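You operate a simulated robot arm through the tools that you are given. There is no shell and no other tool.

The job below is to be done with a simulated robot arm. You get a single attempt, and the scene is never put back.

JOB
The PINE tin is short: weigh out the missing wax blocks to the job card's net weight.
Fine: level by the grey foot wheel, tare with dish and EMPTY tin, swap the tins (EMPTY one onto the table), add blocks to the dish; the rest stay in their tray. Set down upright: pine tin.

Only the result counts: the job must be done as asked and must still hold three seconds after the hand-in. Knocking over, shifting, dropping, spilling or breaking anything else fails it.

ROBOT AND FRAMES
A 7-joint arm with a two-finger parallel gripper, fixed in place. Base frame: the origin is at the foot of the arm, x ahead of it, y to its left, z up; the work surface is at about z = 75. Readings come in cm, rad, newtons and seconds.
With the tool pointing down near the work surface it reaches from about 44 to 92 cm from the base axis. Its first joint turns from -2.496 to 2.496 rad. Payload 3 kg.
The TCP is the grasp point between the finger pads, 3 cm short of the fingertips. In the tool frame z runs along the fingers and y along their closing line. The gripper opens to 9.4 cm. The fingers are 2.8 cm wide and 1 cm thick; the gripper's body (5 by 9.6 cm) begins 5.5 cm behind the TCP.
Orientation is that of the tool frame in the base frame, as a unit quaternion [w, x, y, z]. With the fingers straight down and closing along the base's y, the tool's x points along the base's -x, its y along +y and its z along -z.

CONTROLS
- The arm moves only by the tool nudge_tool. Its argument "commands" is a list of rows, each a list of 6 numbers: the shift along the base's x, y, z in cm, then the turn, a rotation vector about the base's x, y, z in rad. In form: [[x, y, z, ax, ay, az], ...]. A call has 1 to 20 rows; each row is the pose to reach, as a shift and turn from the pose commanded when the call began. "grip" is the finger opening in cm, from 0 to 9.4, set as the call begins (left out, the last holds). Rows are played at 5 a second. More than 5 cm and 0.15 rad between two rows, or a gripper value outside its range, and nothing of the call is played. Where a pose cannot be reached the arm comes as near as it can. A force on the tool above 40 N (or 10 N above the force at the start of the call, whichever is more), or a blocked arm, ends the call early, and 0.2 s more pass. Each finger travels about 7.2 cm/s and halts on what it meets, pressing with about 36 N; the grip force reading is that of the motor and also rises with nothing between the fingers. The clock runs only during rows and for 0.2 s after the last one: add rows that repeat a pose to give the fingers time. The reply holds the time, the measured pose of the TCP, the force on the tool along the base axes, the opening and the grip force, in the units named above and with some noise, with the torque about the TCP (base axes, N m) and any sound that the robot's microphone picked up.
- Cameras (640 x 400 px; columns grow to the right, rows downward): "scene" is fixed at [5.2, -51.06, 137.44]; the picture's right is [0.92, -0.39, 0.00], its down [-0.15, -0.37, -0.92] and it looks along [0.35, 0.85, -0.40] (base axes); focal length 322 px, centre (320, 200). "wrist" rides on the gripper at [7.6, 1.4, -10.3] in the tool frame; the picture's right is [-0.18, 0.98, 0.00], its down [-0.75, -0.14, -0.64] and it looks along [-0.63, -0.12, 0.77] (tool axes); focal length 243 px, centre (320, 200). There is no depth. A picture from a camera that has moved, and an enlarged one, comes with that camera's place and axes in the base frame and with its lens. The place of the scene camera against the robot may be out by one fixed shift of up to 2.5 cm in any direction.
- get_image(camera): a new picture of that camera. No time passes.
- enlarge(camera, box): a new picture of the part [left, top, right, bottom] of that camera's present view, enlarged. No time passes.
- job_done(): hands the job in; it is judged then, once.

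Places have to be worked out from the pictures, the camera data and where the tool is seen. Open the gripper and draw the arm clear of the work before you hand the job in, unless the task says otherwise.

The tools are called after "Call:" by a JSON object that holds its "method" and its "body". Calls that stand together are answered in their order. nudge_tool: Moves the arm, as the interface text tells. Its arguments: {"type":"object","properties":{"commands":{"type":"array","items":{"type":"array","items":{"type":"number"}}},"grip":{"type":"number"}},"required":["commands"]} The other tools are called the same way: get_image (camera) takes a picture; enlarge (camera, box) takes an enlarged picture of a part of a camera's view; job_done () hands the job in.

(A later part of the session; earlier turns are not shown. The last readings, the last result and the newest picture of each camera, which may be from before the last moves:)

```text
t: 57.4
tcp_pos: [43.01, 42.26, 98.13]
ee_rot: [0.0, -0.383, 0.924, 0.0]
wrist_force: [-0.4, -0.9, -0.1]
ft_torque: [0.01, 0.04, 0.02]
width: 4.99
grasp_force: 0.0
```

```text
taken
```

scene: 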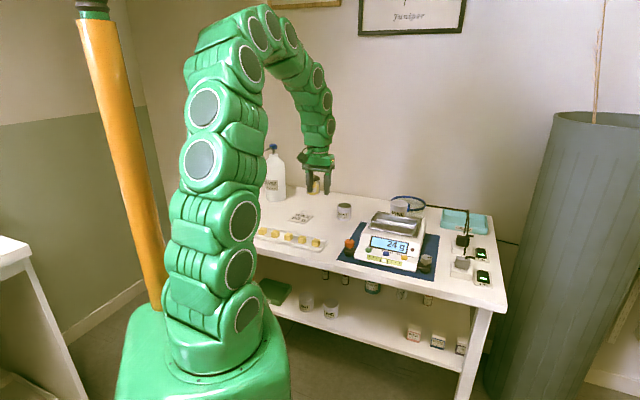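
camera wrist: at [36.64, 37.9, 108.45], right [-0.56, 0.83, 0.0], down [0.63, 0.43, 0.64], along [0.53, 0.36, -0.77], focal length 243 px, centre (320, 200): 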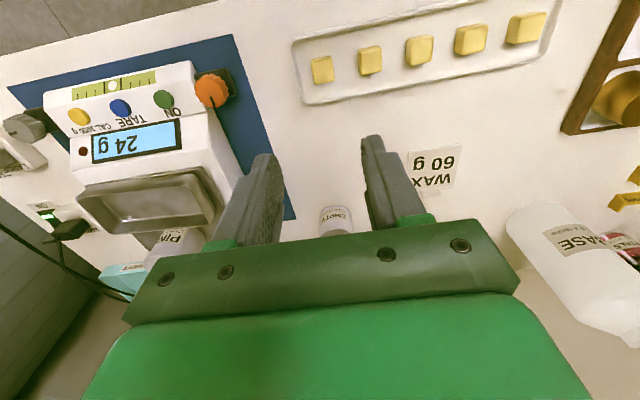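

Call:
{"method": "enlarge", "body": {"camera": "wrist", "box": [280, 0, 440, 110]}}

Call:
{"method": "enlarge", "body": {"camera": "wrist", "box": [400, 0, 570, 110]}}

```text
3.64 times, centred on (360, 55) of wrist
camera zoom: at [36.64, 37.9, 108.45], right [-0.56, 0.83, 0.0], down [0.63, 0.43, 0.64], along [0.53, 0.36, -0.77], focal length 882 px, centre (174, 727)
```

zoom: 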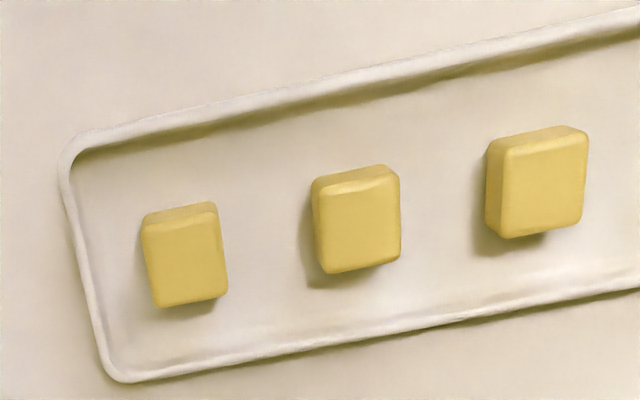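

```text
3.64 times, centred on (485, 55) of wrist
camera zoom: at [36.64, 37.9, 108.45], right [-0.56, 0.83, 0.0], down [0.63, 0.43, 0.64], along [0.53, 0.36, -0.77], focal length 882 px, centre (-280, 727)
```

zoom: 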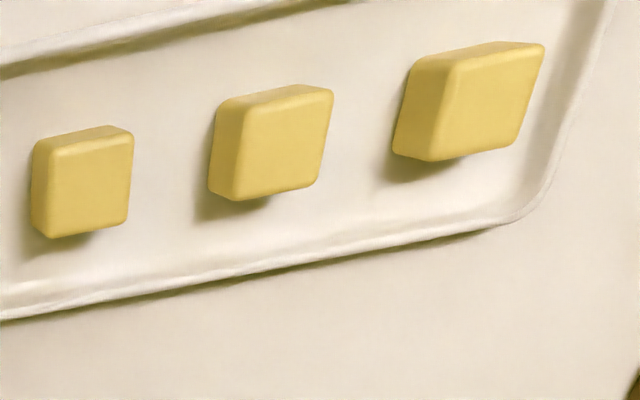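

Blocks are about 2.4 cm cubes aligned with the tray, 5.4 cm apart. Block 4 (second from the right) is near (38.1, 45.7), with space on both sides for the fingers. I hover lower over it.

Call:
{"method": "nudge_tool", "body": {"commands": [[-1.7, 1.1, -2, 0, 0, 0], [-3.4, 2.3, -5, 0, 0, 0], [-4.91, 3.38, -8, 0, 0, 0], [-4.91, 3.38, -8, 0, 0, 0]], "grip": 4.6}}

Call:
{"method": "get_image", "body": {"camera": "wrist"}}

Call:
{"method": "enlarge", "body": {"camera": "wrist", "box": [240, 50, 400, 150]}}

```text
t: 58.4
tcp_pos: [38.18, 45.83, 90.1]
ee_rot: [0.0, -0.383, 0.924, 0.0]
wrist_force: [-0.3, -0.2, 0.0]
ft_torque: [-0.02, -0.01, -0.02]
width: 4.59
grasp_force: 0.1
```

```text
taken
camera wrist: at [31.75, 41.31, 100.41], right [-0.56, 0.83, 0.0], down [0.63, 0.43, 0.64], along [0.53, 0.36, -0.77], focal length 243 px, centre (320, 200)
```

wrist: 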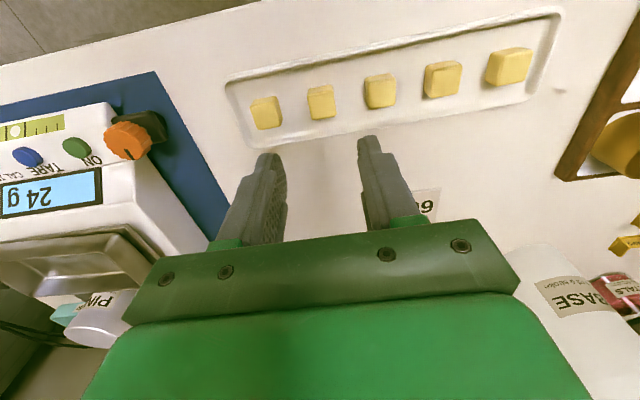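

```text
4.00 times, centred on (320, 100) of wrist
camera zoom: at [31.75, 41.31, 100.41], right [-0.56, 0.83, 0.0], down [0.63, 0.43, 0.64], along [0.53, 0.36, -0.77], focal length 970 px, centre (320, 600)
```

zoom: 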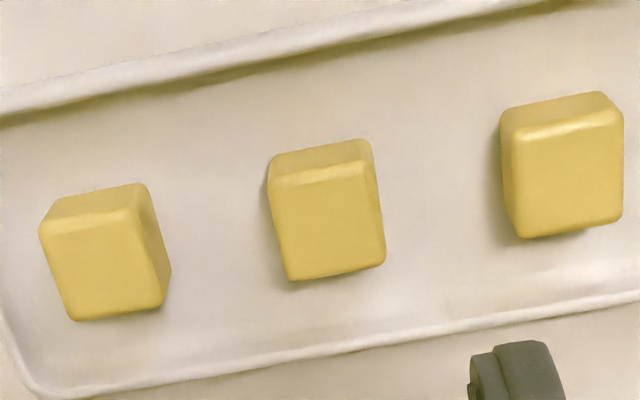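

Triangulation puts block 4's centre at (38.1, 45.85) with its top near z ≈ 77.3. I correct by 1.5 mm and descend close above it.

Call:
{"method": "nudge_tool", "body": {"commands": [[-0.05, 0.15, -3, 0, 0, 0], [-0.05, 0.15, -6, 0, 0, 0], [-0.05, 0.15, -8, 0, 0, 0], [-0.05, 0.15, -8, 0, 0, 0]], "grip": 4.6}}

Call:
{"method": "enlarge", "body": {"camera": "wrist", "box": [240, 80, 400, 180]}}

Call:
{"method": "enlarge", "body": {"camera": "scene", "box": [245, 190, 345, 260]}}

```text
t: 59.4
tcp_pos: [38.04, 45.7, 82.25]
ee_rot: [-0.001, -0.382, 0.924, 0.0]
wrist_force: [-0.9, 0.8, 0.5]
ft_torque: [0.03, 0.02, 0.0]
width: 4.61
grasp_force: 0.1
```

```text
4.00 times, centred on (320, 130) of wrist
camera zoom: at [31.61, 41.41, 92.46], right [-0.56, 0.83, 0.0], down [0.63, 0.43, 0.64], along [0.53, 0.36, -0.77], focal length 970 px, centre (320, 480)
```

zoom: 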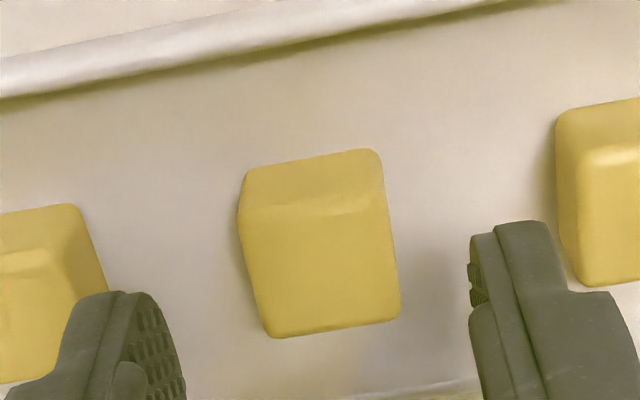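

```text
5.71 times, centred on (295, 225) of scene
camera zoom: at [5.2, -51.06, 137.44], right [0.92, -0.39, 0.0], down [-0.15, -0.37, -0.92], along [0.35, 0.85, -0.4], focal length 1839 px, centre (463, 57)
```

zoom: 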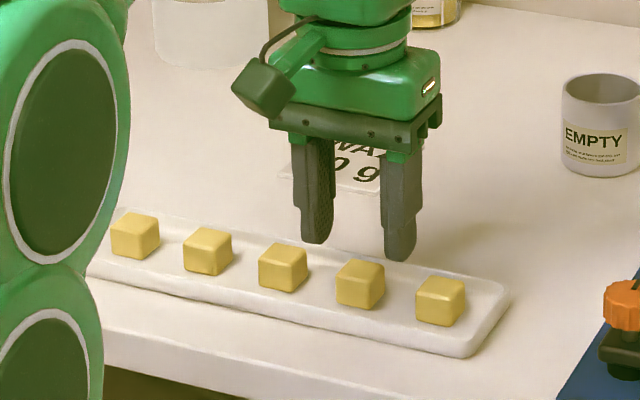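

Well centred. I lower so the tips flank the block and close.

Call:
{"method": "nudge_tool", "body": {"commands": [[0, 0, -1.5, 0, 0, 0], [0, 0, -3.0, 0, 0, 0], [0, 0, -3.1, 0, 0, 0], [0, 0, -3.1, 0, 0, 0]], "grip": 4.6}}

Call:
{"method": "nudge_tool", "body": {"commands": [[0, 0, 0, 0, 0, 0], [0, 0, 0, 0, 0, 0], [0, 0, 0, 0, 0, 0]], "grip": 2.0}}

Call:
{"method": "enlarge", "body": {"camera": "scene", "box": [245, 190, 345, 260]}}

Call:
{"method": "enlarge", "body": {"camera": "wrist", "box": [224, 110, 416, 230]}}

```text
t: 60.4
tcp_pos: [37.97, 45.93, 78.98]
ee_rot: [0.0, -0.382, 0.924, -0.001]
wrist_force: [0.1, -0.4, 0.4]
ft_torque: [0.02, -0.01, 0.0]
width: 4.6
grasp_force: 0.0
```

```text
t: 61.2
tcp_pos: [37.86, 45.91, 79.01]
ee_rot: [0.0, -0.383, 0.924, 0.0]
wrist_force: [0.5, -0.1, -0.5]
ft_torque: [0.02, 0.0, -0.01]
width: 2.28
grasp_force: 35.6
```

```text
5.71 times, centred on (295, 225) of scene
camera zoom: at [5.2, -51.06, 137.44], right [0.92, -0.39, 0.0], down [-0.15, -0.37, -0.92], along [0.35, 0.85, -0.4], focal length 1839 px, centre (463, 57)
```

zoom: 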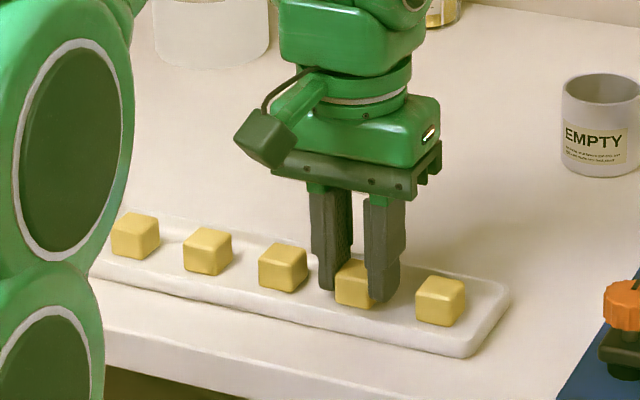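

```text
3.33 times, centred on (320, 170) of wrist
camera zoom: at [31.61, 41.47, 89.29], right [-0.56, 0.83, 0.0], down [0.63, 0.43, 0.64], along [0.53, 0.36, -0.77], focal length 809 px, centre (320, 300)
```

zoom: 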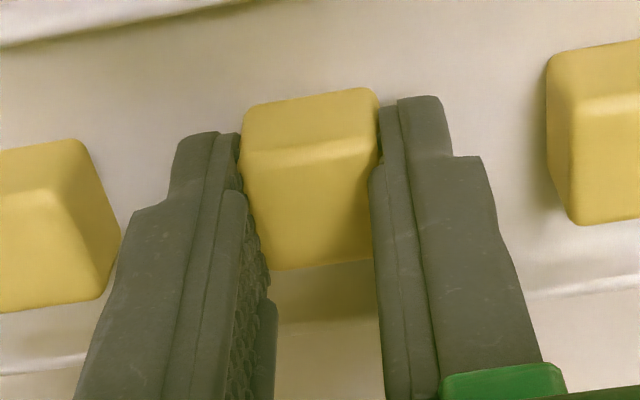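

Gripped at 2.28 cm. I lift the block and carry it to above the right part of the dish.

Call:
{"method": "nudge_tool", "body": {"commands": [[0, 0, 1, 0, 0, 0], [0, 0, 4, 0, 0, 0], [0, 0, 8, 0, 0, 0], [0, 0, 12, 0, 0, 0], [0, 0, 16, 0, 0, 0], [0, 0, 19, 0, 0, 0], [3.9, -2.15, 19, 0, 0, 0], [7.8, -4.3, 19, 0, 0, 0], [11.7, -6.45, 19, 0, 0, 0], [15.6, -8.6, 19, 0, 0, 0], [19.5, -10.75, 19, 0, 0, 0], [23.4, -12.9, 19, 0, 0, 0], [27.3, -15.05, 19, 0, 0, 0], [31.2, -17.2, 19, 0, 0, 0], [31.2, -17.2, 19, 0, 0, 0]]}}

Call:
{"method": "get_image", "body": {"camera": "wrist"}}

Call:
{"method": "enlarge", "body": {"camera": "wrist", "box": [200, 30, 440, 180]}}

Call:
{"method": "enlarge", "body": {"camera": "scene", "box": [340, 165, 450, 265]}}

```text
t: 64.4
tcp_pos: [69.11, 28.77, 97.95]
ee_rot: [0.0, -0.382, 0.924, -0.001]
wrist_force: [0.1, 0.0, -0.7]
ft_torque: [0.02, 0.0, 0.0]
width: 2.31
grasp_force: 35.7
```

```text
taken
camera wrist: at [62.88, 24.34, 108.24], right [-0.56, 0.83, 0.0], down [0.63, 0.43, 0.64], along [0.53, 0.36, -0.77], focal length 243 px, centre (320, 200)
```

wrist: 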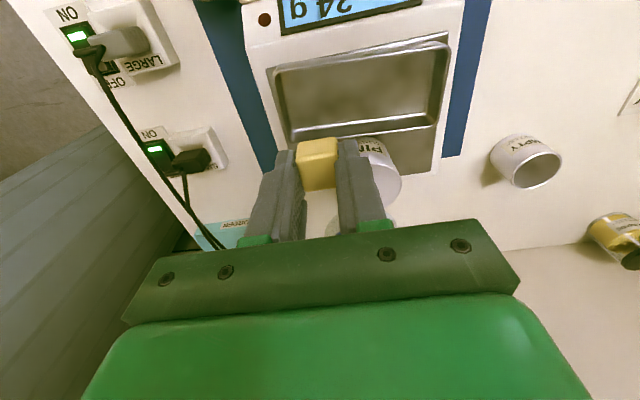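

```text
2.67 times, centred on (320, 105) of wrist
camera zoom: at [62.88, 24.34, 108.24], right [-0.56, 0.83, 0.0], down [0.63, 0.43, 0.64], along [0.53, 0.36, -0.77], focal length 647 px, centre (320, 453)
```

zoom: 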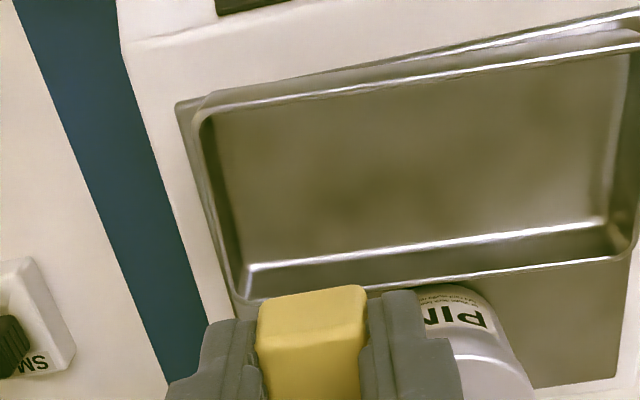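

```text
4.00 times, centred on (395, 215) of scene
camera zoom: at [5.2, -51.06, 137.44], right [0.92, -0.39, 0.0], down [-0.15, -0.37, -0.92], along [0.35, 0.85, -0.4], focal length 1287 px, centre (20, 140)
```

zoom: 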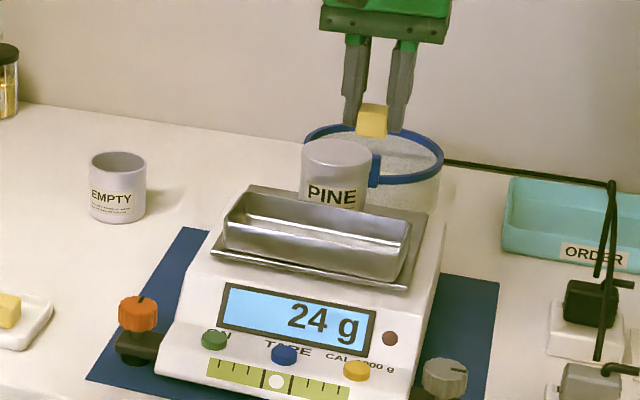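

The TCP (69.2, 28.7) sits over the dish's right third, with over 0.6 cm margin to the end wall. I descend to just above rim level and check.

Call:
{"method": "nudge_tool", "body": {"commands": [[0, 0, -3, 0, 0, 0], [0, 0, -6, 0, 0, 0], [0, 0, -7.5, 0, 0, 0], [0, 0, -7.5, 0, 0, 0]]}}

Call:
{"method": "enlarge", "body": {"camera": "wrist", "box": [160, 30, 480, 230]}}

Call:
{"method": "enlarge", "body": {"camera": "scene", "box": [360, 185, 440, 245]}}

```text
t: 65.4
tcp_pos: [69.03, 28.76, 90.57]
ee_rot: [0.001, -0.383, 0.924, 0.001]
wrist_force: [1.3, -0.2, 0.4]
ft_torque: [0.02, 0.01, 0.0]
width: 2.33
grasp_force: 35.6
```

```text
2.00 times, centred on (320, 130) of wrist
camera zoom: at [62.81, 24.39, 100.81], right [-0.56, 0.83, 0.0], down [0.63, 0.43, 0.64], along [0.53, 0.36, -0.77], focal length 485 px, centre (320, 340)
```

zoom: 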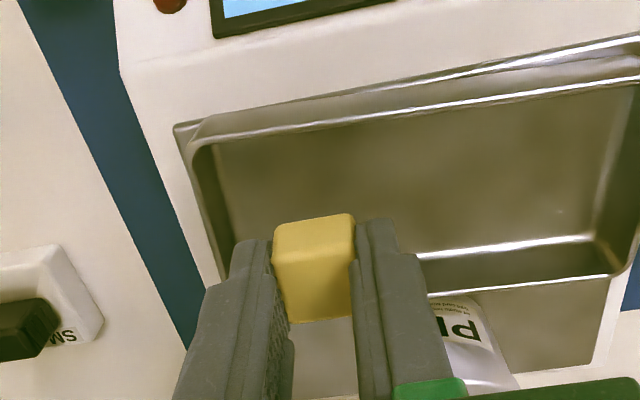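

```text
6.67 times, centred on (400, 215) of scene
camera zoom: at [5.2, -51.06, 137.44], right [0.92, -0.39, 0.0], down [-0.15, -0.37, -0.92], along [0.35, 0.85, -0.4], focal length 2146 px, centre (-213, 100)
```

zoom: 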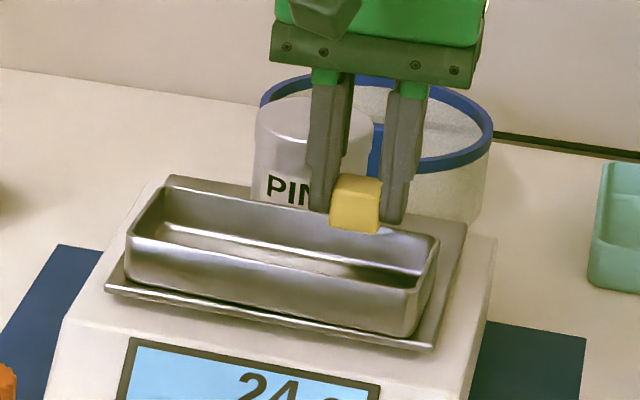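

Everything lines up: the block is centred front-to-back and 3.6 cm from the right end wall. I descend into the dish, then take small steps until contact.

Call:
{"method": "nudge_tool", "body": {"commands": [[0, 0, -1, 0, 0, 0], [0, 0, -2, 0, 0, 0], [0, 0, -2.8, 0, 0, 0], [0, 0, -2.8, 0, 0, 0]]}}

Call:
{"method": "enlarge", "body": {"camera": "scene", "box": [350, 185, 440, 265]}}

Call:
{"method": "enlarge", "body": {"camera": "wrist", "box": [160, 30, 480, 230]}}

```text
t: 66.4
tcp_pos: [69.19, 28.92, 87.64]
ee_rot: [0.0, -0.383, 0.924, 0.001]
wrist_force: [0.3, -0.5, -1.0]
ft_torque: [0.0, -0.01, -0.01]
width: 2.31
grasp_force: 36.0
```

```text
5.00 times, centred on (395, 225) of scene
camera zoom: at [5.2, -51.06, 137.44], right [0.92, -0.39, 0.0], down [-0.15, -0.37, -0.92], along [0.35, 0.85, -0.4], focal length 1609 px, centre (-55, 75)
```

zoom: 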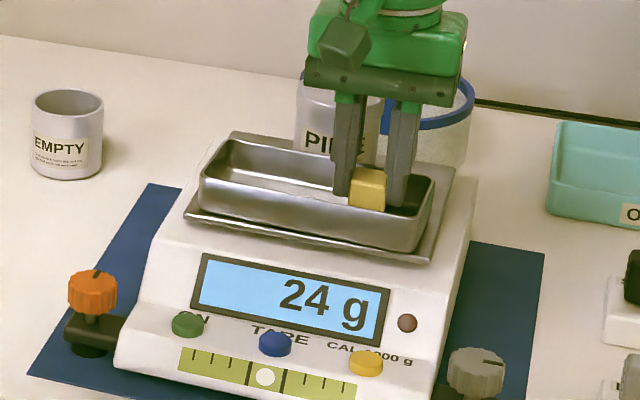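

```text
2.00 times, centred on (320, 130) of wrist
camera zoom: at [62.82, 24.37, 97.97], right [-0.56, 0.83, 0.0], down [0.63, 0.43, 0.64], along [0.53, 0.36, -0.77], focal length 485 px, centre (320, 340)
```

zoom: 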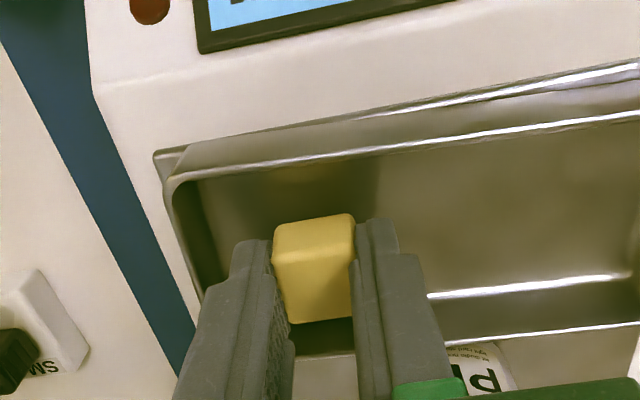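

The block is inside the dish with clearance all around. I go down in small steps.

Call:
{"method": "nudge_tool", "body": {"commands": [[0, 0, -0.2, 0, 0, 0], [0, 0, -0.4, 0, 0, 0], [0, 0, -0.6, 0, 0, 0], [0, 0, -0.6, 0, 0, 0]]}}

Call:
{"method": "enlarge", "body": {"camera": "scene", "box": [350, 185, 440, 265]}}

```text
t: 67.4
tcp_pos: [69.16, 28.68, 86.96]
ee_rot: [0.0, -0.383, 0.924, 0.0]
wrist_force: [0.2, 0.5, 0.0]
ft_torque: [-0.03, 0.03, -0.02]
width: 2.32
grasp_force: 36.0
```

```text
5.00 times, centred on (395, 225) of scene
camera zoom: at [5.2, -51.06, 137.44], right [0.92, -0.39, 0.0], down [-0.15, -0.37, -0.92], along [0.35, 0.85, -0.4], focal length 1609 px, centre (-55, 75)
```

zoom: 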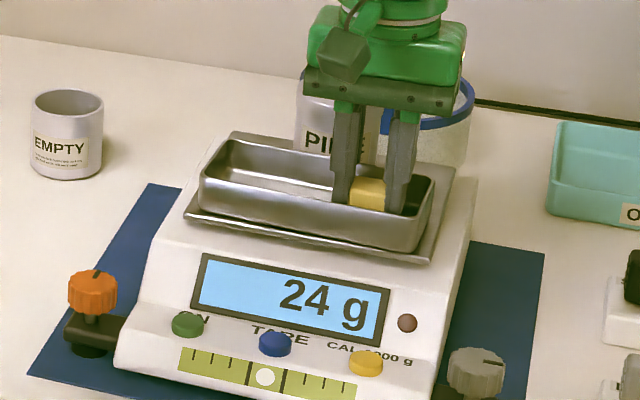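

Still 24 g, not touching yet. Another small descent in 0.1 cm steps.

Call:
{"method": "nudge_tool", "body": {"commands": [[0, 0, -0.1, 0, 0, 0], [0, 0, -0.2, 0, 0, 0], [0, 0, -0.2, 0, 0, 0]]}}

Call:
{"method": "enlarge", "body": {"camera": "scene", "box": [350, 185, 440, 265]}}

```text
t: 68.2
tcp_pos: [69.13, 28.76, 86.86]
ee_rot: [-0.001, -0.383, 0.924, 0.0]
wrist_force: [0.9, -0.3, 0.3]
ft_torque: [-0.03, 0.02, 0.02]
width: 2.31
grasp_force: 35.8
```

```text
5.00 times, centred on (395, 225) of scene
camera zoom: at [5.2, -51.06, 137.44], right [0.92, -0.39, 0.0], down [-0.15, -0.37, -0.92], along [0.35, 0.85, -0.4], focal length 1609 px, centre (-55, 75)
```

zoom: 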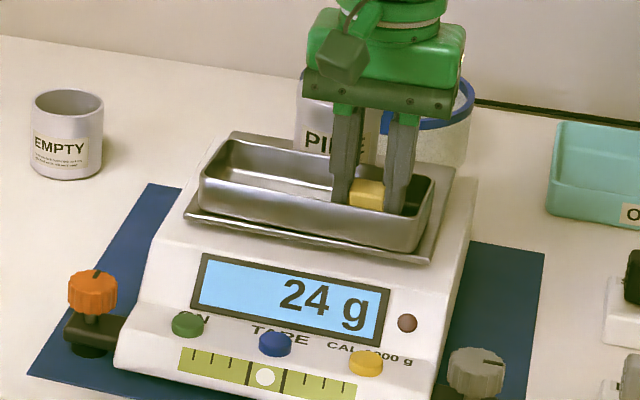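

Call:
{"method": "nudge_tool", "body": {"commands": [[0, 0, -0.1, 0, 0, 0], [0, 0, -0.15, 0, 0, 0], [0, 0, -0.15, 0, 0, 0]]}}

Call:
{"method": "enlarge", "body": {"camera": "scene", "box": [350, 185, 440, 265]}}

```text
t: 69.0
tcp_pos: [69.1, 28.74, 86.72]
ee_rot: [0.0, -0.383, 0.924, 0.0]
wrist_force: [-0.1, 0.5, 0.2]
ft_torque: [-0.01, 0.0, -0.02]
width: 2.29
grasp_force: 36.5
```

```text
5.00 times, centred on (395, 225) of scene
camera zoom: at [5.2, -51.06, 137.44], right [0.92, -0.39, 0.0], down [-0.15, -0.37, -0.92], along [0.35, 0.85, -0.4], focal length 1609 px, centre (-55, 75)
```

zoom: 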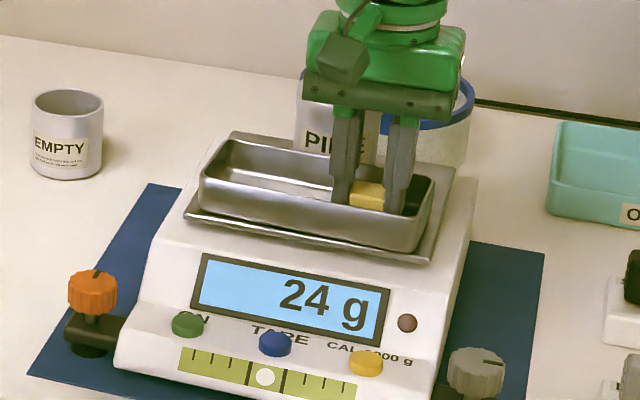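

Not yet touching; one more small descent.

Call:
{"method": "nudge_tool", "body": {"commands": [[0, 0, -0.1, 0, 0, 0], [0, 0, -0.15, 0, 0, 0], [0, 0, -0.15, 0, 0, 0]]}}

Call:
{"method": "enlarge", "body": {"camera": "scene", "box": [350, 185, 440, 265]}}

```text
t: 69.8
tcp_pos: [69.17, 28.71, 86.65]
ee_rot: [0.0, -0.382, 0.924, 0.001]
wrist_force: [0.3, -0.4, 4.3]
ft_torque: [0.02, -0.01, 0.0]
width: 2.28
grasp_force: 36.3
```

```text
5.00 times, centred on (395, 225) of scene
camera zoom: at [5.2, -51.06, 137.44], right [0.92, -0.39, 0.0], down [-0.15, -0.37, -0.92], along [0.35, 0.85, -0.4], focal length 1609 px, centre (-55, 75)
```

zoom: 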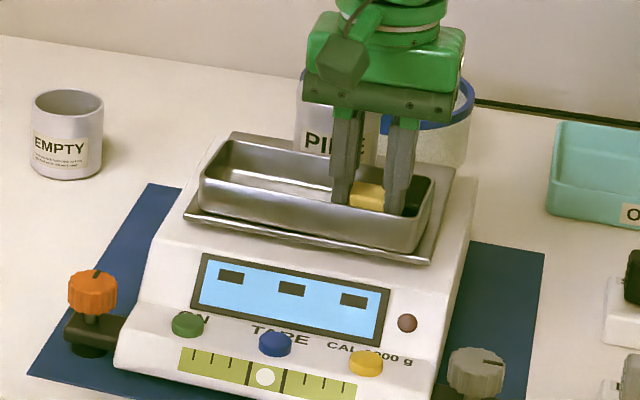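

Contact. I open the fingers just a little and rise straight up.

Call:
{"method": "nudge_tool", "body": {"commands": [[0, 0, 0, 0, 0, 0], [0, 0, 0, 0, 0, 0], [0, 0, 1, 0, 0, 0], [0, 0, 3, 0, 0, 0], [0, 0, 6, 0, 0, 0], [0, 0, 10, 0, 0, 0], [0, 0, 13, 0, 0, 0], [0, 0, 13, 0, 0, 0], [0, 0, 13, 0, 0, 0], [0, 0, 13, 0, 0, 0]], "grip": 3.1}}

Call:
{"method": "enlarge", "body": {"camera": "scene", "box": [350, 185, 440, 265]}}

Call:
{"method": "get_image", "body": {"camera": "wrist"}}

```text
t: 72.0
tcp_pos: [68.97, 28.77, 99.71]
ee_rot: [0.0, -0.383, 0.924, 0.0]
wrist_force: [0.6, -0.2, -0.6]
ft_torque: [0.0, 0.0, 0.0]
width: 3.1
grasp_force: 0.1
```

```text
5.00 times, centred on (395, 225) of scene
camera zoom: at [5.2, -51.06, 137.44], right [0.92, -0.39, 0.0], down [-0.15, -0.37, -0.92], along [0.35, 0.85, -0.4], focal length 1609 px, centre (-55, 75)
```

zoom: 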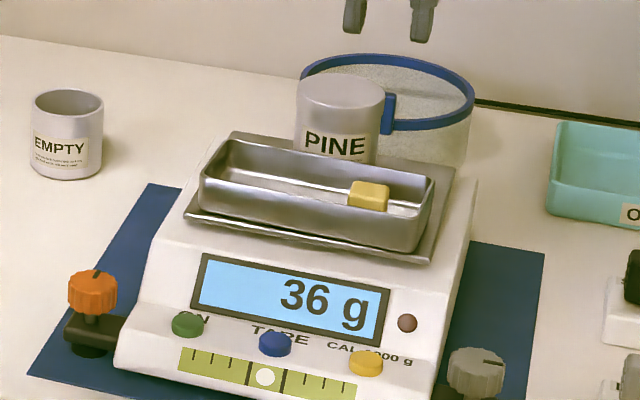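

```text
taken
camera wrist: at [62.67, 24.29, 109.95], right [-0.56, 0.83, 0.0], down [0.63, 0.43, 0.64], along [0.53, 0.36, -0.77], focal length 243 px, centre (320, 200)
```

wrist: 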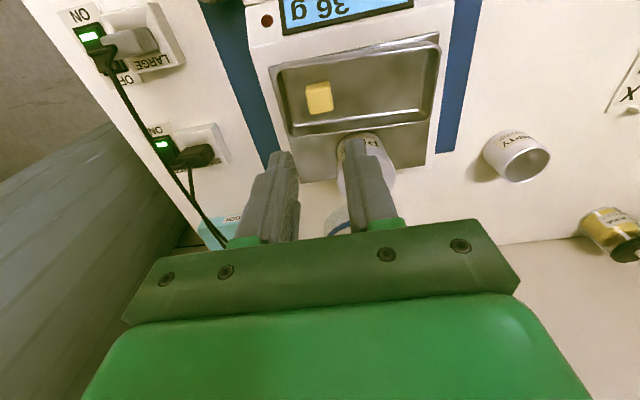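

One block is 12 g (36 g now), so exactly two more are needed. I return to the tray, over block 3 near (34.2, 49.75).

Call:
{"method": "nudge_tool", "body": {"commands": [[-3.9, 2.35, 0, 0, 0, 0], [-7.8, 4.7, 0, 0, 0, 0], [-11.6, 7.0, 0, 0, 0, 0], [-15.5, 9.3, 0, 0, 0, 0], [-19.4, 11.7, 0, 0, 0, 0], [-23.3, 14.0, 0, 0, 0, 0], [-27.1, 16.3, 0, 0, 0, 0], [-31, 18.7, -1, 0, 0, 0], [-34.9, 21.0, -2.5, 0, 0, 0], [-34.9, 21.0, -6, 0, 0, 0], [-34.9, 21.0, -9.5, 0, 0, 0], [-34.9, 21.0, -9.5, 0, 0, 0]], "grip": 4.6}}

Call:
{"method": "get_image", "body": {"camera": "wrist"}}

Call:
{"method": "enlarge", "body": {"camera": "wrist", "box": [240, 50, 400, 150]}}

```text
t: 74.6
tcp_pos: [34.22, 49.43, 89.84]
ee_rot: [0.0, -0.382, 0.924, 0.0]
wrist_force: [-0.2, -0.6, -0.1]
ft_torque: [0.04, 0.01, -0.02]
width: 4.6
grasp_force: 0.0
```

```text
taken
camera wrist: at [27.84, 45.05, 100.15], right [-0.56, 0.83, 0.0], down [0.63, 0.43, 0.64], along [0.53, 0.36, -0.77], focal length 243 px, centre (320, 200)
```

wrist: 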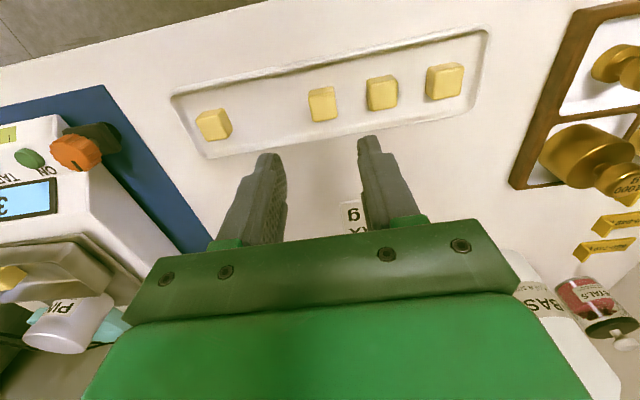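

```text
4.00 times, centred on (320, 100) of wrist
camera zoom: at [27.84, 45.05, 100.15], right [-0.56, 0.83, 0.0], down [0.63, 0.43, 0.64], along [0.53, 0.36, -0.77], focal length 970 px, centre (320, 600)
```

zoom: 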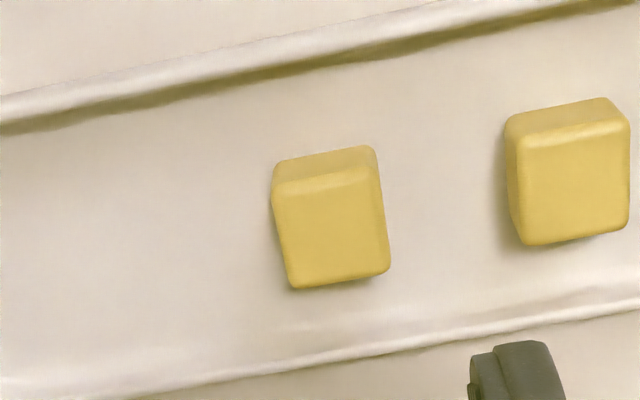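

Block 3 sits about 3 mm off the tool axis along the tray. I correct for that and descend.

Call:
{"method": "nudge_tool", "body": {"commands": [[-0.09, 0.29, -3, 0, 0, 0], [-0.09, 0.29, -6, 0, 0, 0], [-0.09, 0.29, -7.7, 0, 0, 0], [-0.09, 0.29, -7.7, 0, 0, 0]], "grip": 4.6}}

Call:
{"method": "enlarge", "body": {"camera": "wrist", "box": [240, 80, 400, 180]}}

```text
t: 75.6
tcp_pos: [34.16, 50.0, 82.4]
ee_rot: [0.0, -0.382, 0.924, 0.0]
wrist_force: [-0.3, -0.3, -0.4]
ft_torque: [0.03, -0.06, -0.01]
width: 4.61
grasp_force: 0.0
```

```text
4.00 times, centred on (320, 130) of wrist
camera zoom: at [27.82, 45.64, 92.63], right [-0.56, 0.83, 0.0], down [0.63, 0.43, 0.64], along [0.53, 0.36, -0.77], focal length 970 px, centre (320, 480)
```

zoom: 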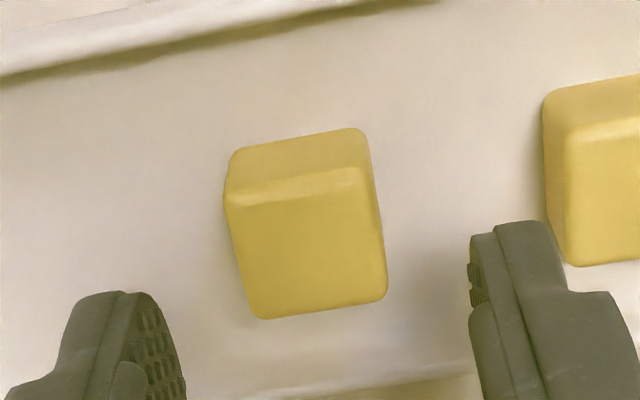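

The arm settled about 2 mm too far along the tray; I correct that and lower around the block.

Call:
{"method": "nudge_tool", "body": {"commands": [[0.1, -0.16, -0.3, 0, 0, 0], [0.1, -0.16, -0.6, 0, 0, 0], [0.1, -0.16, -0.6, 0, 0, 0]], "grip": 4.6}}

Call:
{"method": "enlarge", "body": {"camera": "wrist", "box": [240, 80, 400, 180]}}

```text
t: 76.4
tcp_pos: [34.24, 49.93, 81.83]
ee_rot: [0.0, -0.383, 0.924, 0.0]
wrist_force: [-0.5, -0.5, 0.3]
ft_torque: [0.01, -0.03, -0.02]
width: 4.59
grasp_force: 0.0
```

```text
4.00 times, centred on (320, 130) of wrist
camera zoom: at [27.93, 45.49, 92.06], right [-0.56, 0.83, 0.0], down [0.63, 0.43, 0.64], along [0.53, 0.36, -0.77], focal length 970 px, centre (320, 480)
```

zoom: 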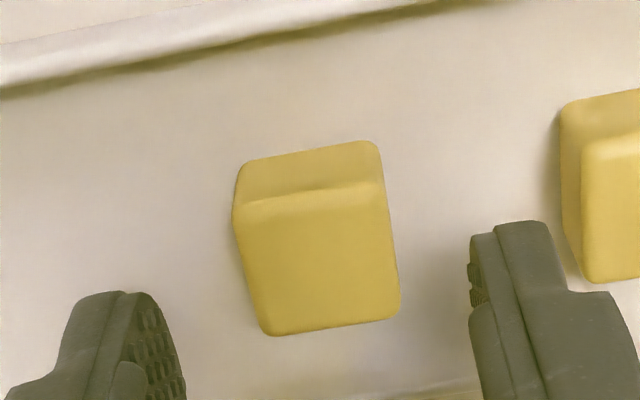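

Now centred (about 320). I lower fully and close on the block.

Call:
{"method": "nudge_tool", "body": {"commands": [[0, 0, -1.4, 0, 0, 0], [0, 0, -2.75, 0, 0, 0], [0, 0, -2.75, 0, 0, 0]], "grip": 4.6}}

Call:
{"method": "nudge_tool", "body": {"commands": [[0, 0, 0, 0, 0, 0], [0, 0, 0, 0, 0, 0], [0, 0, 0, 0, 0, 0]], "grip": 2.0}}

Call:
{"method": "enlarge", "body": {"camera": "wrist", "box": [224, 110, 416, 230]}}

Call:
{"method": "enlarge", "body": {"camera": "scene", "box": [245, 190, 345, 260]}}

```text
t: 77.2
tcp_pos: [34.24, 49.73, 79.03]
ee_rot: [0.0, -0.383, 0.924, 0.0]
wrist_force: [0.0, 0.0, 0.5]
ft_torque: [-0.01, -0.01, -0.01]
width: 4.59
grasp_force: 0.2
```

```text
t: 78.0
tcp_pos: [34.44, 49.82, 79.02]
ee_rot: [0.0, -0.382, 0.924, 0.0]
wrist_force: [0.5, -0.6, 0.5]
ft_torque: [0.04, 0.02, 0.01]
width: 2.3
grasp_force: 36.1
```

```text
3.33 times, centred on (320, 170) of wrist
camera zoom: at [27.98, 45.49, 89.36], right [-0.56, 0.83, 0.0], down [0.63, 0.43, 0.64], along [0.53, 0.36, -0.77], focal length 809 px, centre (320, 300)
```

zoom: 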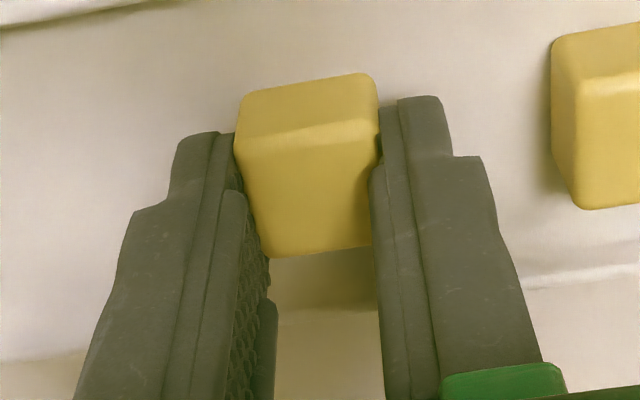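

```text
5.71 times, centred on (295, 225) of scene
camera zoom: at [5.2, -51.06, 137.44], right [0.92, -0.39, 0.0], down [-0.15, -0.37, -0.92], along [0.35, 0.85, -0.4], focal length 1839 px, centre (463, 57)
```

zoom: 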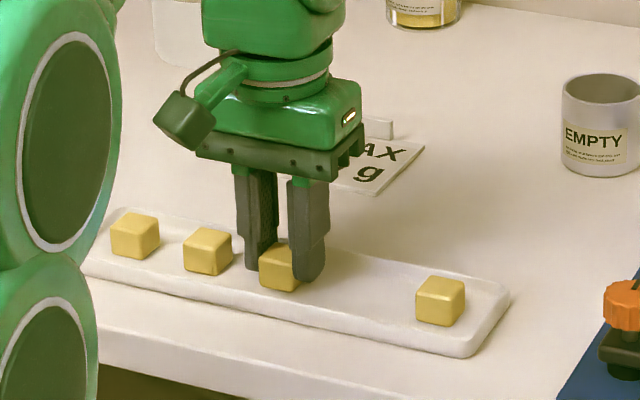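

Block 3 is held (2.30 cm). I lift and carry it to the left part of the dish.

Call:
{"method": "nudge_tool", "body": {"commands": [[0, 0, 1, 0, 0, 0], [0, 0, 4, 0, 0, 0], [0, 0, 8, 0, 0, 0], [0, 0, 12, 0, 0, 0], [0, 0, 16, 0, 0, 0], [0, 0, 19, 0, 0, 0], [3.75, -1.94, 19, 0, 0, 0], [7.5, -3.9, 19, 0, 0, 0], [11.25, -5.8, 19, 0, 0, 0], [15, -7.75, 19, 0, 0, 0], [18.75, -9.7, 19, 0, 0, 0], [22.5, -11.6, 19, 0, 0, 0], [26.25, -13.6, 19, 0, 0, 0], [30, -15.5, 19, 0, 0, 0], [30, -15.5, 19, 0, 0, 0]]}}

Call:
{"method": "get_image", "body": {"camera": "wrist"}}

Call:
{"method": "enlarge", "body": {"camera": "wrist", "box": [200, 30, 440, 180]}}

Call:
{"method": "enlarge", "body": {"camera": "scene", "box": [340, 165, 450, 265]}}

```text
t: 81.2
tcp_pos: [64.21, 34.26, 97.72]
ee_rot: [-0.001, -0.383, 0.924, 0.0]
wrist_force: [-0.2, 0.4, 0.5]
ft_torque: [0.01, -0.02, 0.0]
width: 2.33
grasp_force: 35.8
```

```text
taken
camera wrist: at [57.85, 29.9, 108.01], right [-0.56, 0.83, 0.0], down [0.63, 0.43, 0.64], along [0.53, 0.36, -0.77], focal length 243 px, centre (320, 200)
```

wrist: 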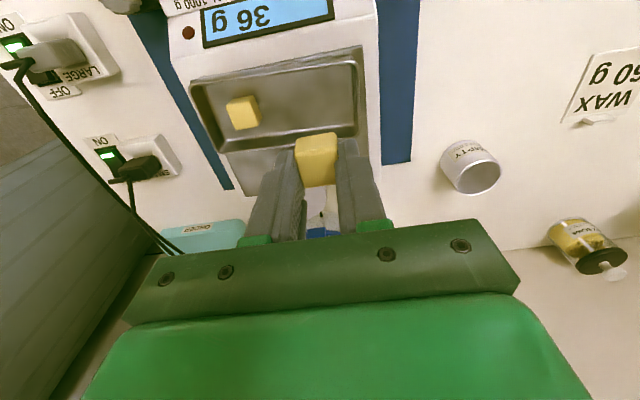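

```text
2.67 times, centred on (320, 105) of wrist
camera zoom: at [57.85, 29.9, 108.01], right [-0.56, 0.83, 0.0], down [0.63, 0.43, 0.64], along [0.53, 0.36, -0.77], focal length 647 px, centre (320, 453)
```

zoom: 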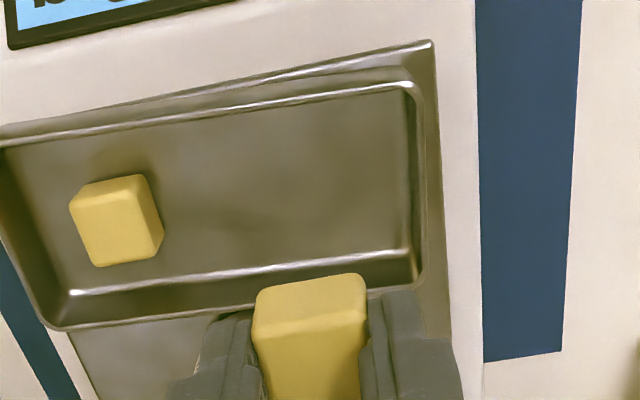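

```text
4.00 times, centred on (395, 215) of scene
camera zoom: at [5.2, -51.06, 137.44], right [0.92, -0.39, 0.0], down [-0.15, -0.37, -0.92], along [0.35, 0.85, -0.4], focal length 1287 px, centre (20, 140)
```

zoom: 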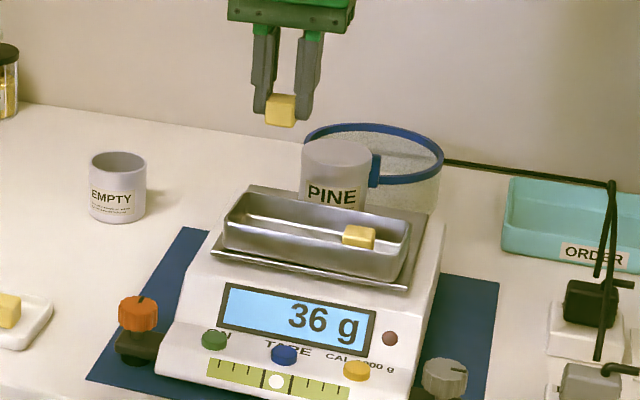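

The TCP is 3.35 cm from the left end wall and centred front-to-back. I descend in stages.

Call:
{"method": "nudge_tool", "body": {"commands": [[0, 0, -3, 0, 0, 0], [0, 0, -6, 0, 0, 0], [0, 0, -8, 0, 0, 0], [0, 0, -9, 0, 0, 0], [0, 0, -9, 0, 0, 0]]}}

Call:
{"method": "enlarge", "body": {"camera": "wrist", "box": [160, 30, 480, 230]}}

Call:
{"method": "enlarge", "body": {"camera": "scene", "box": [350, 185, 440, 265]}}

```text
t: 82.4
tcp_pos: [64.24, 34.26, 88.98]
ee_rot: [0.001, -0.383, 0.924, 0.0]
wrist_force: [0.4, 0.2, -0.1]
ft_torque: [-0.01, 0.02, 0.0]
width: 2.3
grasp_force: 35.9
```

```text
2.00 times, centred on (320, 130) of wrist
camera zoom: at [57.87, 29.92, 99.3], right [-0.56, 0.83, 0.0], down [0.63, 0.43, 0.64], along [0.53, 0.36, -0.77], focal length 485 px, centre (320, 340)
```

zoom: 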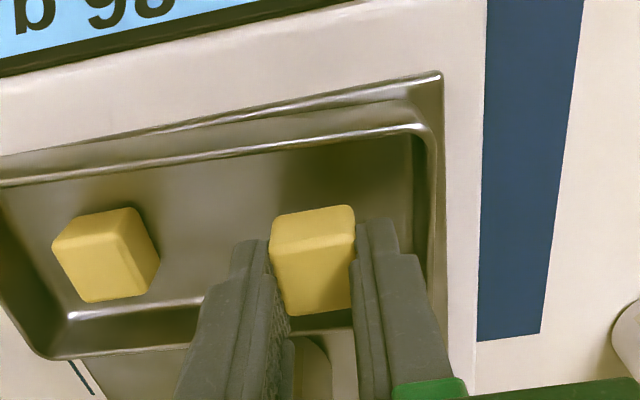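

```text
5.00 times, centred on (395, 225) of scene
camera zoom: at [5.2, -51.06, 137.44], right [0.92, -0.39, 0.0], down [-0.15, -0.37, -0.92], along [0.35, 0.85, -0.4], focal length 1609 px, centre (-55, 75)
```

zoom: 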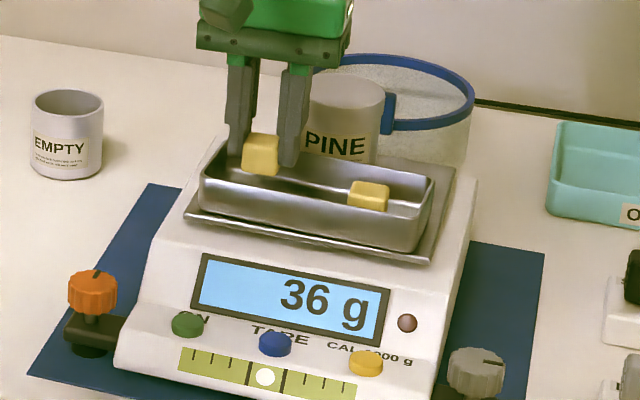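

Clear on all sides. I continue down and then go in small steps.

Call:
{"method": "nudge_tool", "body": {"commands": [[0, 0, -0.7, 0, 0, 0], [0, 0, -1.4, 0, 0, 0], [0, 0, -2.0, 0, 0, 0], [0, 0, -2.2, 0, 0, 0], [0, 0, -2.2, 0, 0, 0]]}}

Call:
{"method": "enlarge", "body": {"camera": "scene", "box": [350, 185, 440, 265]}}

```text
t: 83.6
tcp_pos: [64.16, 34.28, 86.83]
ee_rot: [-0.001, -0.382, 0.924, -0.001]
wrist_force: [0.5, -0.3, 0.4]
ft_torque: [-0.01, 0.02, 0.0]
width: 2.3
grasp_force: 36.3
```

```text
5.00 times, centred on (395, 225) of scene
camera zoom: at [5.2, -51.06, 137.44], right [0.92, -0.39, 0.0], down [-0.15, -0.37, -0.92], along [0.35, 0.85, -0.4], focal length 1609 px, centre (-55, 75)
```

zoom: 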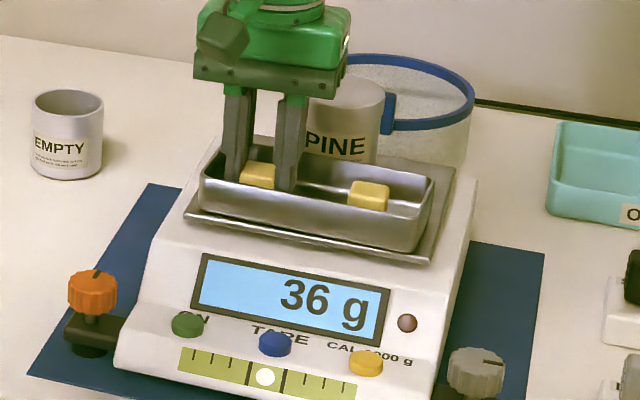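

Call:
{"method": "nudge_tool", "body": {"commands": [[0, 0, -0.08, 0, 0, 0], [0, 0, -0.16, 0, 0, 0], [0, 0, -0.22, 0, 0, 0], [0, 0, -0.22, 0, 0, 0]]}}

Call:
{"method": "enlarge", "body": {"camera": "scene", "box": [350, 185, 440, 265]}}

```text
t: 84.6
tcp_pos: [64.03, 34.29, 86.72]
ee_rot: [0.001, -0.382, 0.924, 0.0]
wrist_force: [-0.4, 2.0, 4.8]
ft_torque: [0.04, 0.02, -0.01]
width: 2.3
grasp_force: 35.7
```

```text
5.00 times, centred on (395, 225) of scene
camera zoom: at [5.2, -51.06, 137.44], right [0.92, -0.39, 0.0], down [-0.15, -0.37, -0.92], along [0.35, 0.85, -0.4], focal length 1609 px, centre (-55, 75)
```

zoom: 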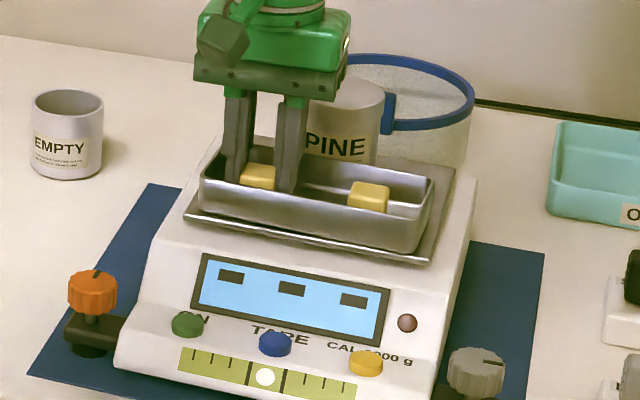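

Contact (about 5 N). I open slightly and rise straight up.

Call:
{"method": "nudge_tool", "body": {"commands": [[0, 0, 0, 0, 0, 0], [0, 0, 0, 0, 0, 0], [0, 0, 1, 0, 0, 0], [0, 0, 3, 0, 0, 0], [0, 0, 6, 0, 0, 0], [0, 0, 10, 0, 0, 0], [0, 0, 13, 0, 0, 0], [0, 0, 13, 0, 0, 0], [0, 0, 13, 0, 0, 0], [0, 0, 13, 0, 0, 0]], "grip": 3.0}}

Call:
{"method": "enlarge", "body": {"camera": "scene", "box": [350, 185, 440, 265]}}

Call:
{"method": "enlarge", "body": {"camera": "wrist", "box": [160, 10, 480, 210]}}

```text
t: 86.8
tcp_pos: [64.14, 34.22, 99.71]
ee_rot: [0.0, -0.382, 0.924, -0.001]
wrist_force: [0.3, -0.4, 1.0]
ft_torque: [0.01, 0.01, 0.02]
width: 3.0
grasp_force: 0.0
```

```text
5.00 times, centred on (395, 225) of scene
camera zoom: at [5.2, -51.06, 137.44], right [0.92, -0.39, 0.0], down [-0.15, -0.37, -0.92], along [0.35, 0.85, -0.4], focal length 1609 px, centre (-55, 75)
```

zoom: 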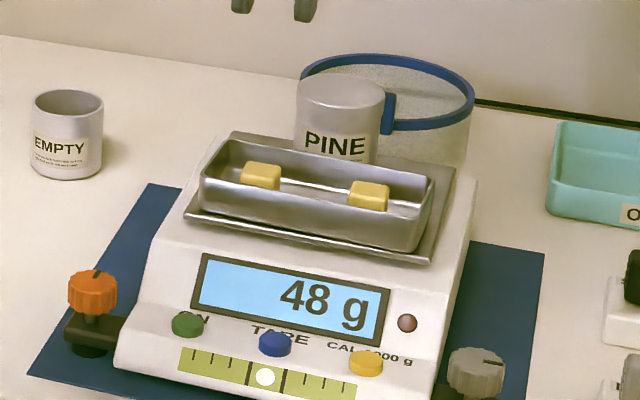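

```text
2.00 times, centred on (320, 110) of wrist
camera zoom: at [57.72, 29.97, 110.06], right [-0.56, 0.83, 0.0], down [0.63, 0.43, 0.64], along [0.53, 0.36, -0.77], focal length 485 px, centre (320, 380)
```

zoom: 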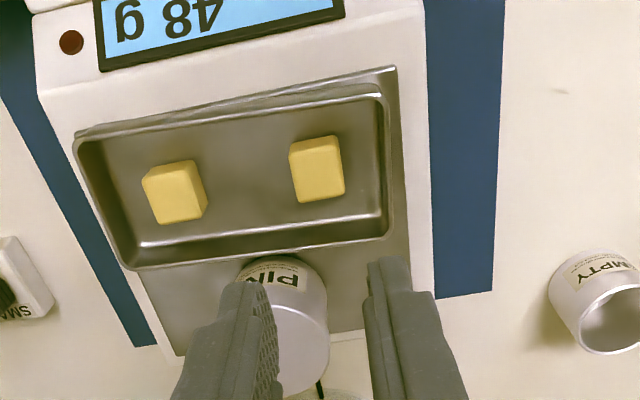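

48 g now; one more block. I return to the tray over block 2 near (30.4, 53.7).

Call:
{"method": "nudge_tool", "body": {"commands": [[-3.75, 2.15, 0, 0, 0, 0], [-7.5, 4.3, 0, 0, 0, 0], [-11.2, 6.45, 0, 0, 0, 0], [-15, 8.6, 0, 0, 0, 0], [-18.7, 10.75, 0, 0, 0, 0], [-22.5, 12.9, 0, 0, 0, 0], [-26.2, 15.05, 0, 0, 0, 0], [-30, 17.2, -1, 0, 0, 0], [-33.7, 19.35, -2.5, 0, 0, 0], [-33.7, 19.35, -6, 0, 0, 0], [-33.7, 19.35, -9.5, 0, 0, 0], [-33.7, 19.35, -9.5, 0, 0, 0]], "grip": 4.6}}

Call:
{"method": "get_image", "body": {"camera": "wrist"}}

Call:
{"method": "enlarge", "body": {"camera": "wrist", "box": [240, 50, 400, 150]}}

```text
t: 89.4
tcp_pos: [30.64, 53.95, 89.78]
ee_rot: [0.001, -0.383, 0.924, 0.0]
wrist_force: [1.0, 0.2, -0.7]
ft_torque: [-0.01, 0.01, -0.01]
width: 4.59
grasp_force: 0.1
```

```text
taken
camera wrist: at [24.35, 49.49, 100.04], right [-0.57, 0.82, 0.0], down [0.63, 0.43, 0.64], along [0.53, 0.36, -0.77], focal length 243 px, centre (320, 200)
```

wrist: 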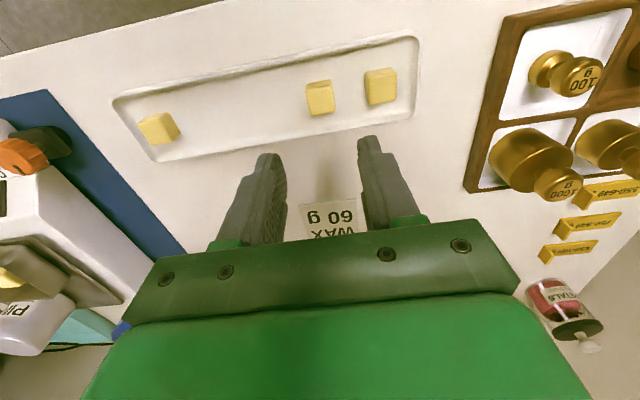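

```text
4.00 times, centred on (320, 100) of wrist
camera zoom: at [24.35, 49.49, 100.04], right [-0.57, 0.82, 0.0], down [0.63, 0.43, 0.64], along [0.53, 0.36, -0.77], focal length 970 px, centre (320, 600)
```

zoom: 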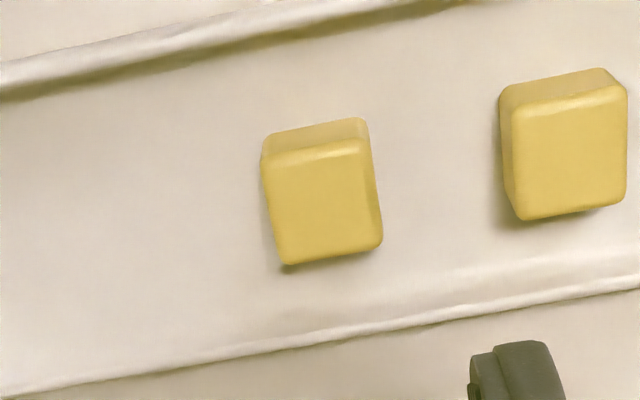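

The arm settled about 0.4 cm too far back; I correct that and descend.

Call:
{"method": "nudge_tool", "body": {"commands": [[-0.4, -0.2, -3, 0, 0, 0], [-0.4, -0.2, -6, 0, 0, 0], [-0.4, -0.2, -7.7, 0, 0, 0], [-0.4, -0.2, -7.7, 0, 0, 0]], "grip": 4.6}}

Call:
{"method": "enlarge", "body": {"camera": "wrist", "box": [240, 80, 400, 180]}}

```text
t: 90.4
tcp_pos: [30.16, 53.52, 82.24]
ee_rot: [0.0, -0.383, 0.924, -0.001]
wrist_force: [-0.2, 0.1, -0.5]
ft_torque: [0.02, 0.0, 0.0]
width: 4.6
grasp_force: 0.1
```

```text
4.00 times, centred on (320, 130) of wrist
camera zoom: at [23.75, 49.1, 92.52], right [-0.56, 0.83, 0.0], down [0.63, 0.43, 0.64], along [0.53, 0.36, -0.77], focal length 970 px, centre (320, 480)
```

zoom: 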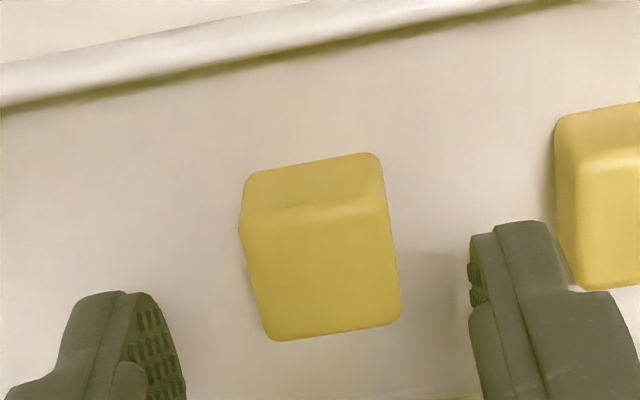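

Centred. I lower around it and close.

Call:
{"method": "nudge_tool", "body": {"commands": [[0, 0, -1.6, 0, 0, 0], [0, 0, -3.3, 0, 0, 0], [0, 0, -3.38, 0, 0, 0], [0, 0, -3.38, 0, 0, 0]], "grip": 4.6}}

Call:
{"method": "nudge_tool", "body": {"commands": [[0, 0, 0, 0, 0, 0], [0, 0, 0, 0, 0, 0], [0, 0, 0, 0, 0, 0]], "grip": 2.0}}

Call:
{"method": "enlarge", "body": {"camera": "wrist", "box": [224, 110, 416, 230]}}

Call:
{"method": "enlarge", "body": {"camera": "scene", "box": [245, 190, 345, 260]}}

```text
t: 91.4
tcp_pos: [30.2, 53.46, 78.86]
ee_rot: [0.0, -0.383, 0.924, -0.001]
wrist_force: [0.5, -0.4, 0.3]
ft_torque: [-0.02, -0.03, -0.03]
width: 4.58
grasp_force: 0.0
```

```text
t: 92.2
tcp_pos: [30.3, 53.52, 78.95]
ee_rot: [-0.001, -0.382, 0.924, 0.0]
wrist_force: [-0.2, -0.5, -0.4]
ft_torque: [-0.01, 0.03, 0.0]
width: 2.3
grasp_force: 36.2
```

```text
3.33 times, centred on (320, 170) of wrist
camera zoom: at [23.85, 49.11, 89.23], right [-0.56, 0.83, 0.0], down [0.63, 0.43, 0.64], along [0.53, 0.36, -0.77], focal length 809 px, centre (320, 300)
```

zoom: 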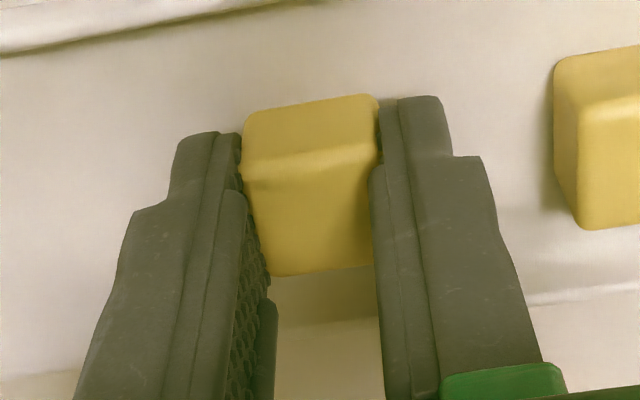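

```text
5.71 times, centred on (295, 225) of scene
camera zoom: at [5.2, -51.06, 137.44], right [0.92, -0.39, 0.0], down [-0.15, -0.37, -0.92], along [0.35, 0.85, -0.4], focal length 1839 px, centre (463, 57)
```

zoom: 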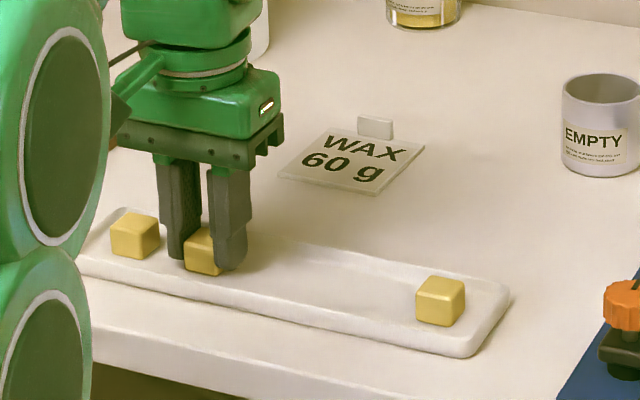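

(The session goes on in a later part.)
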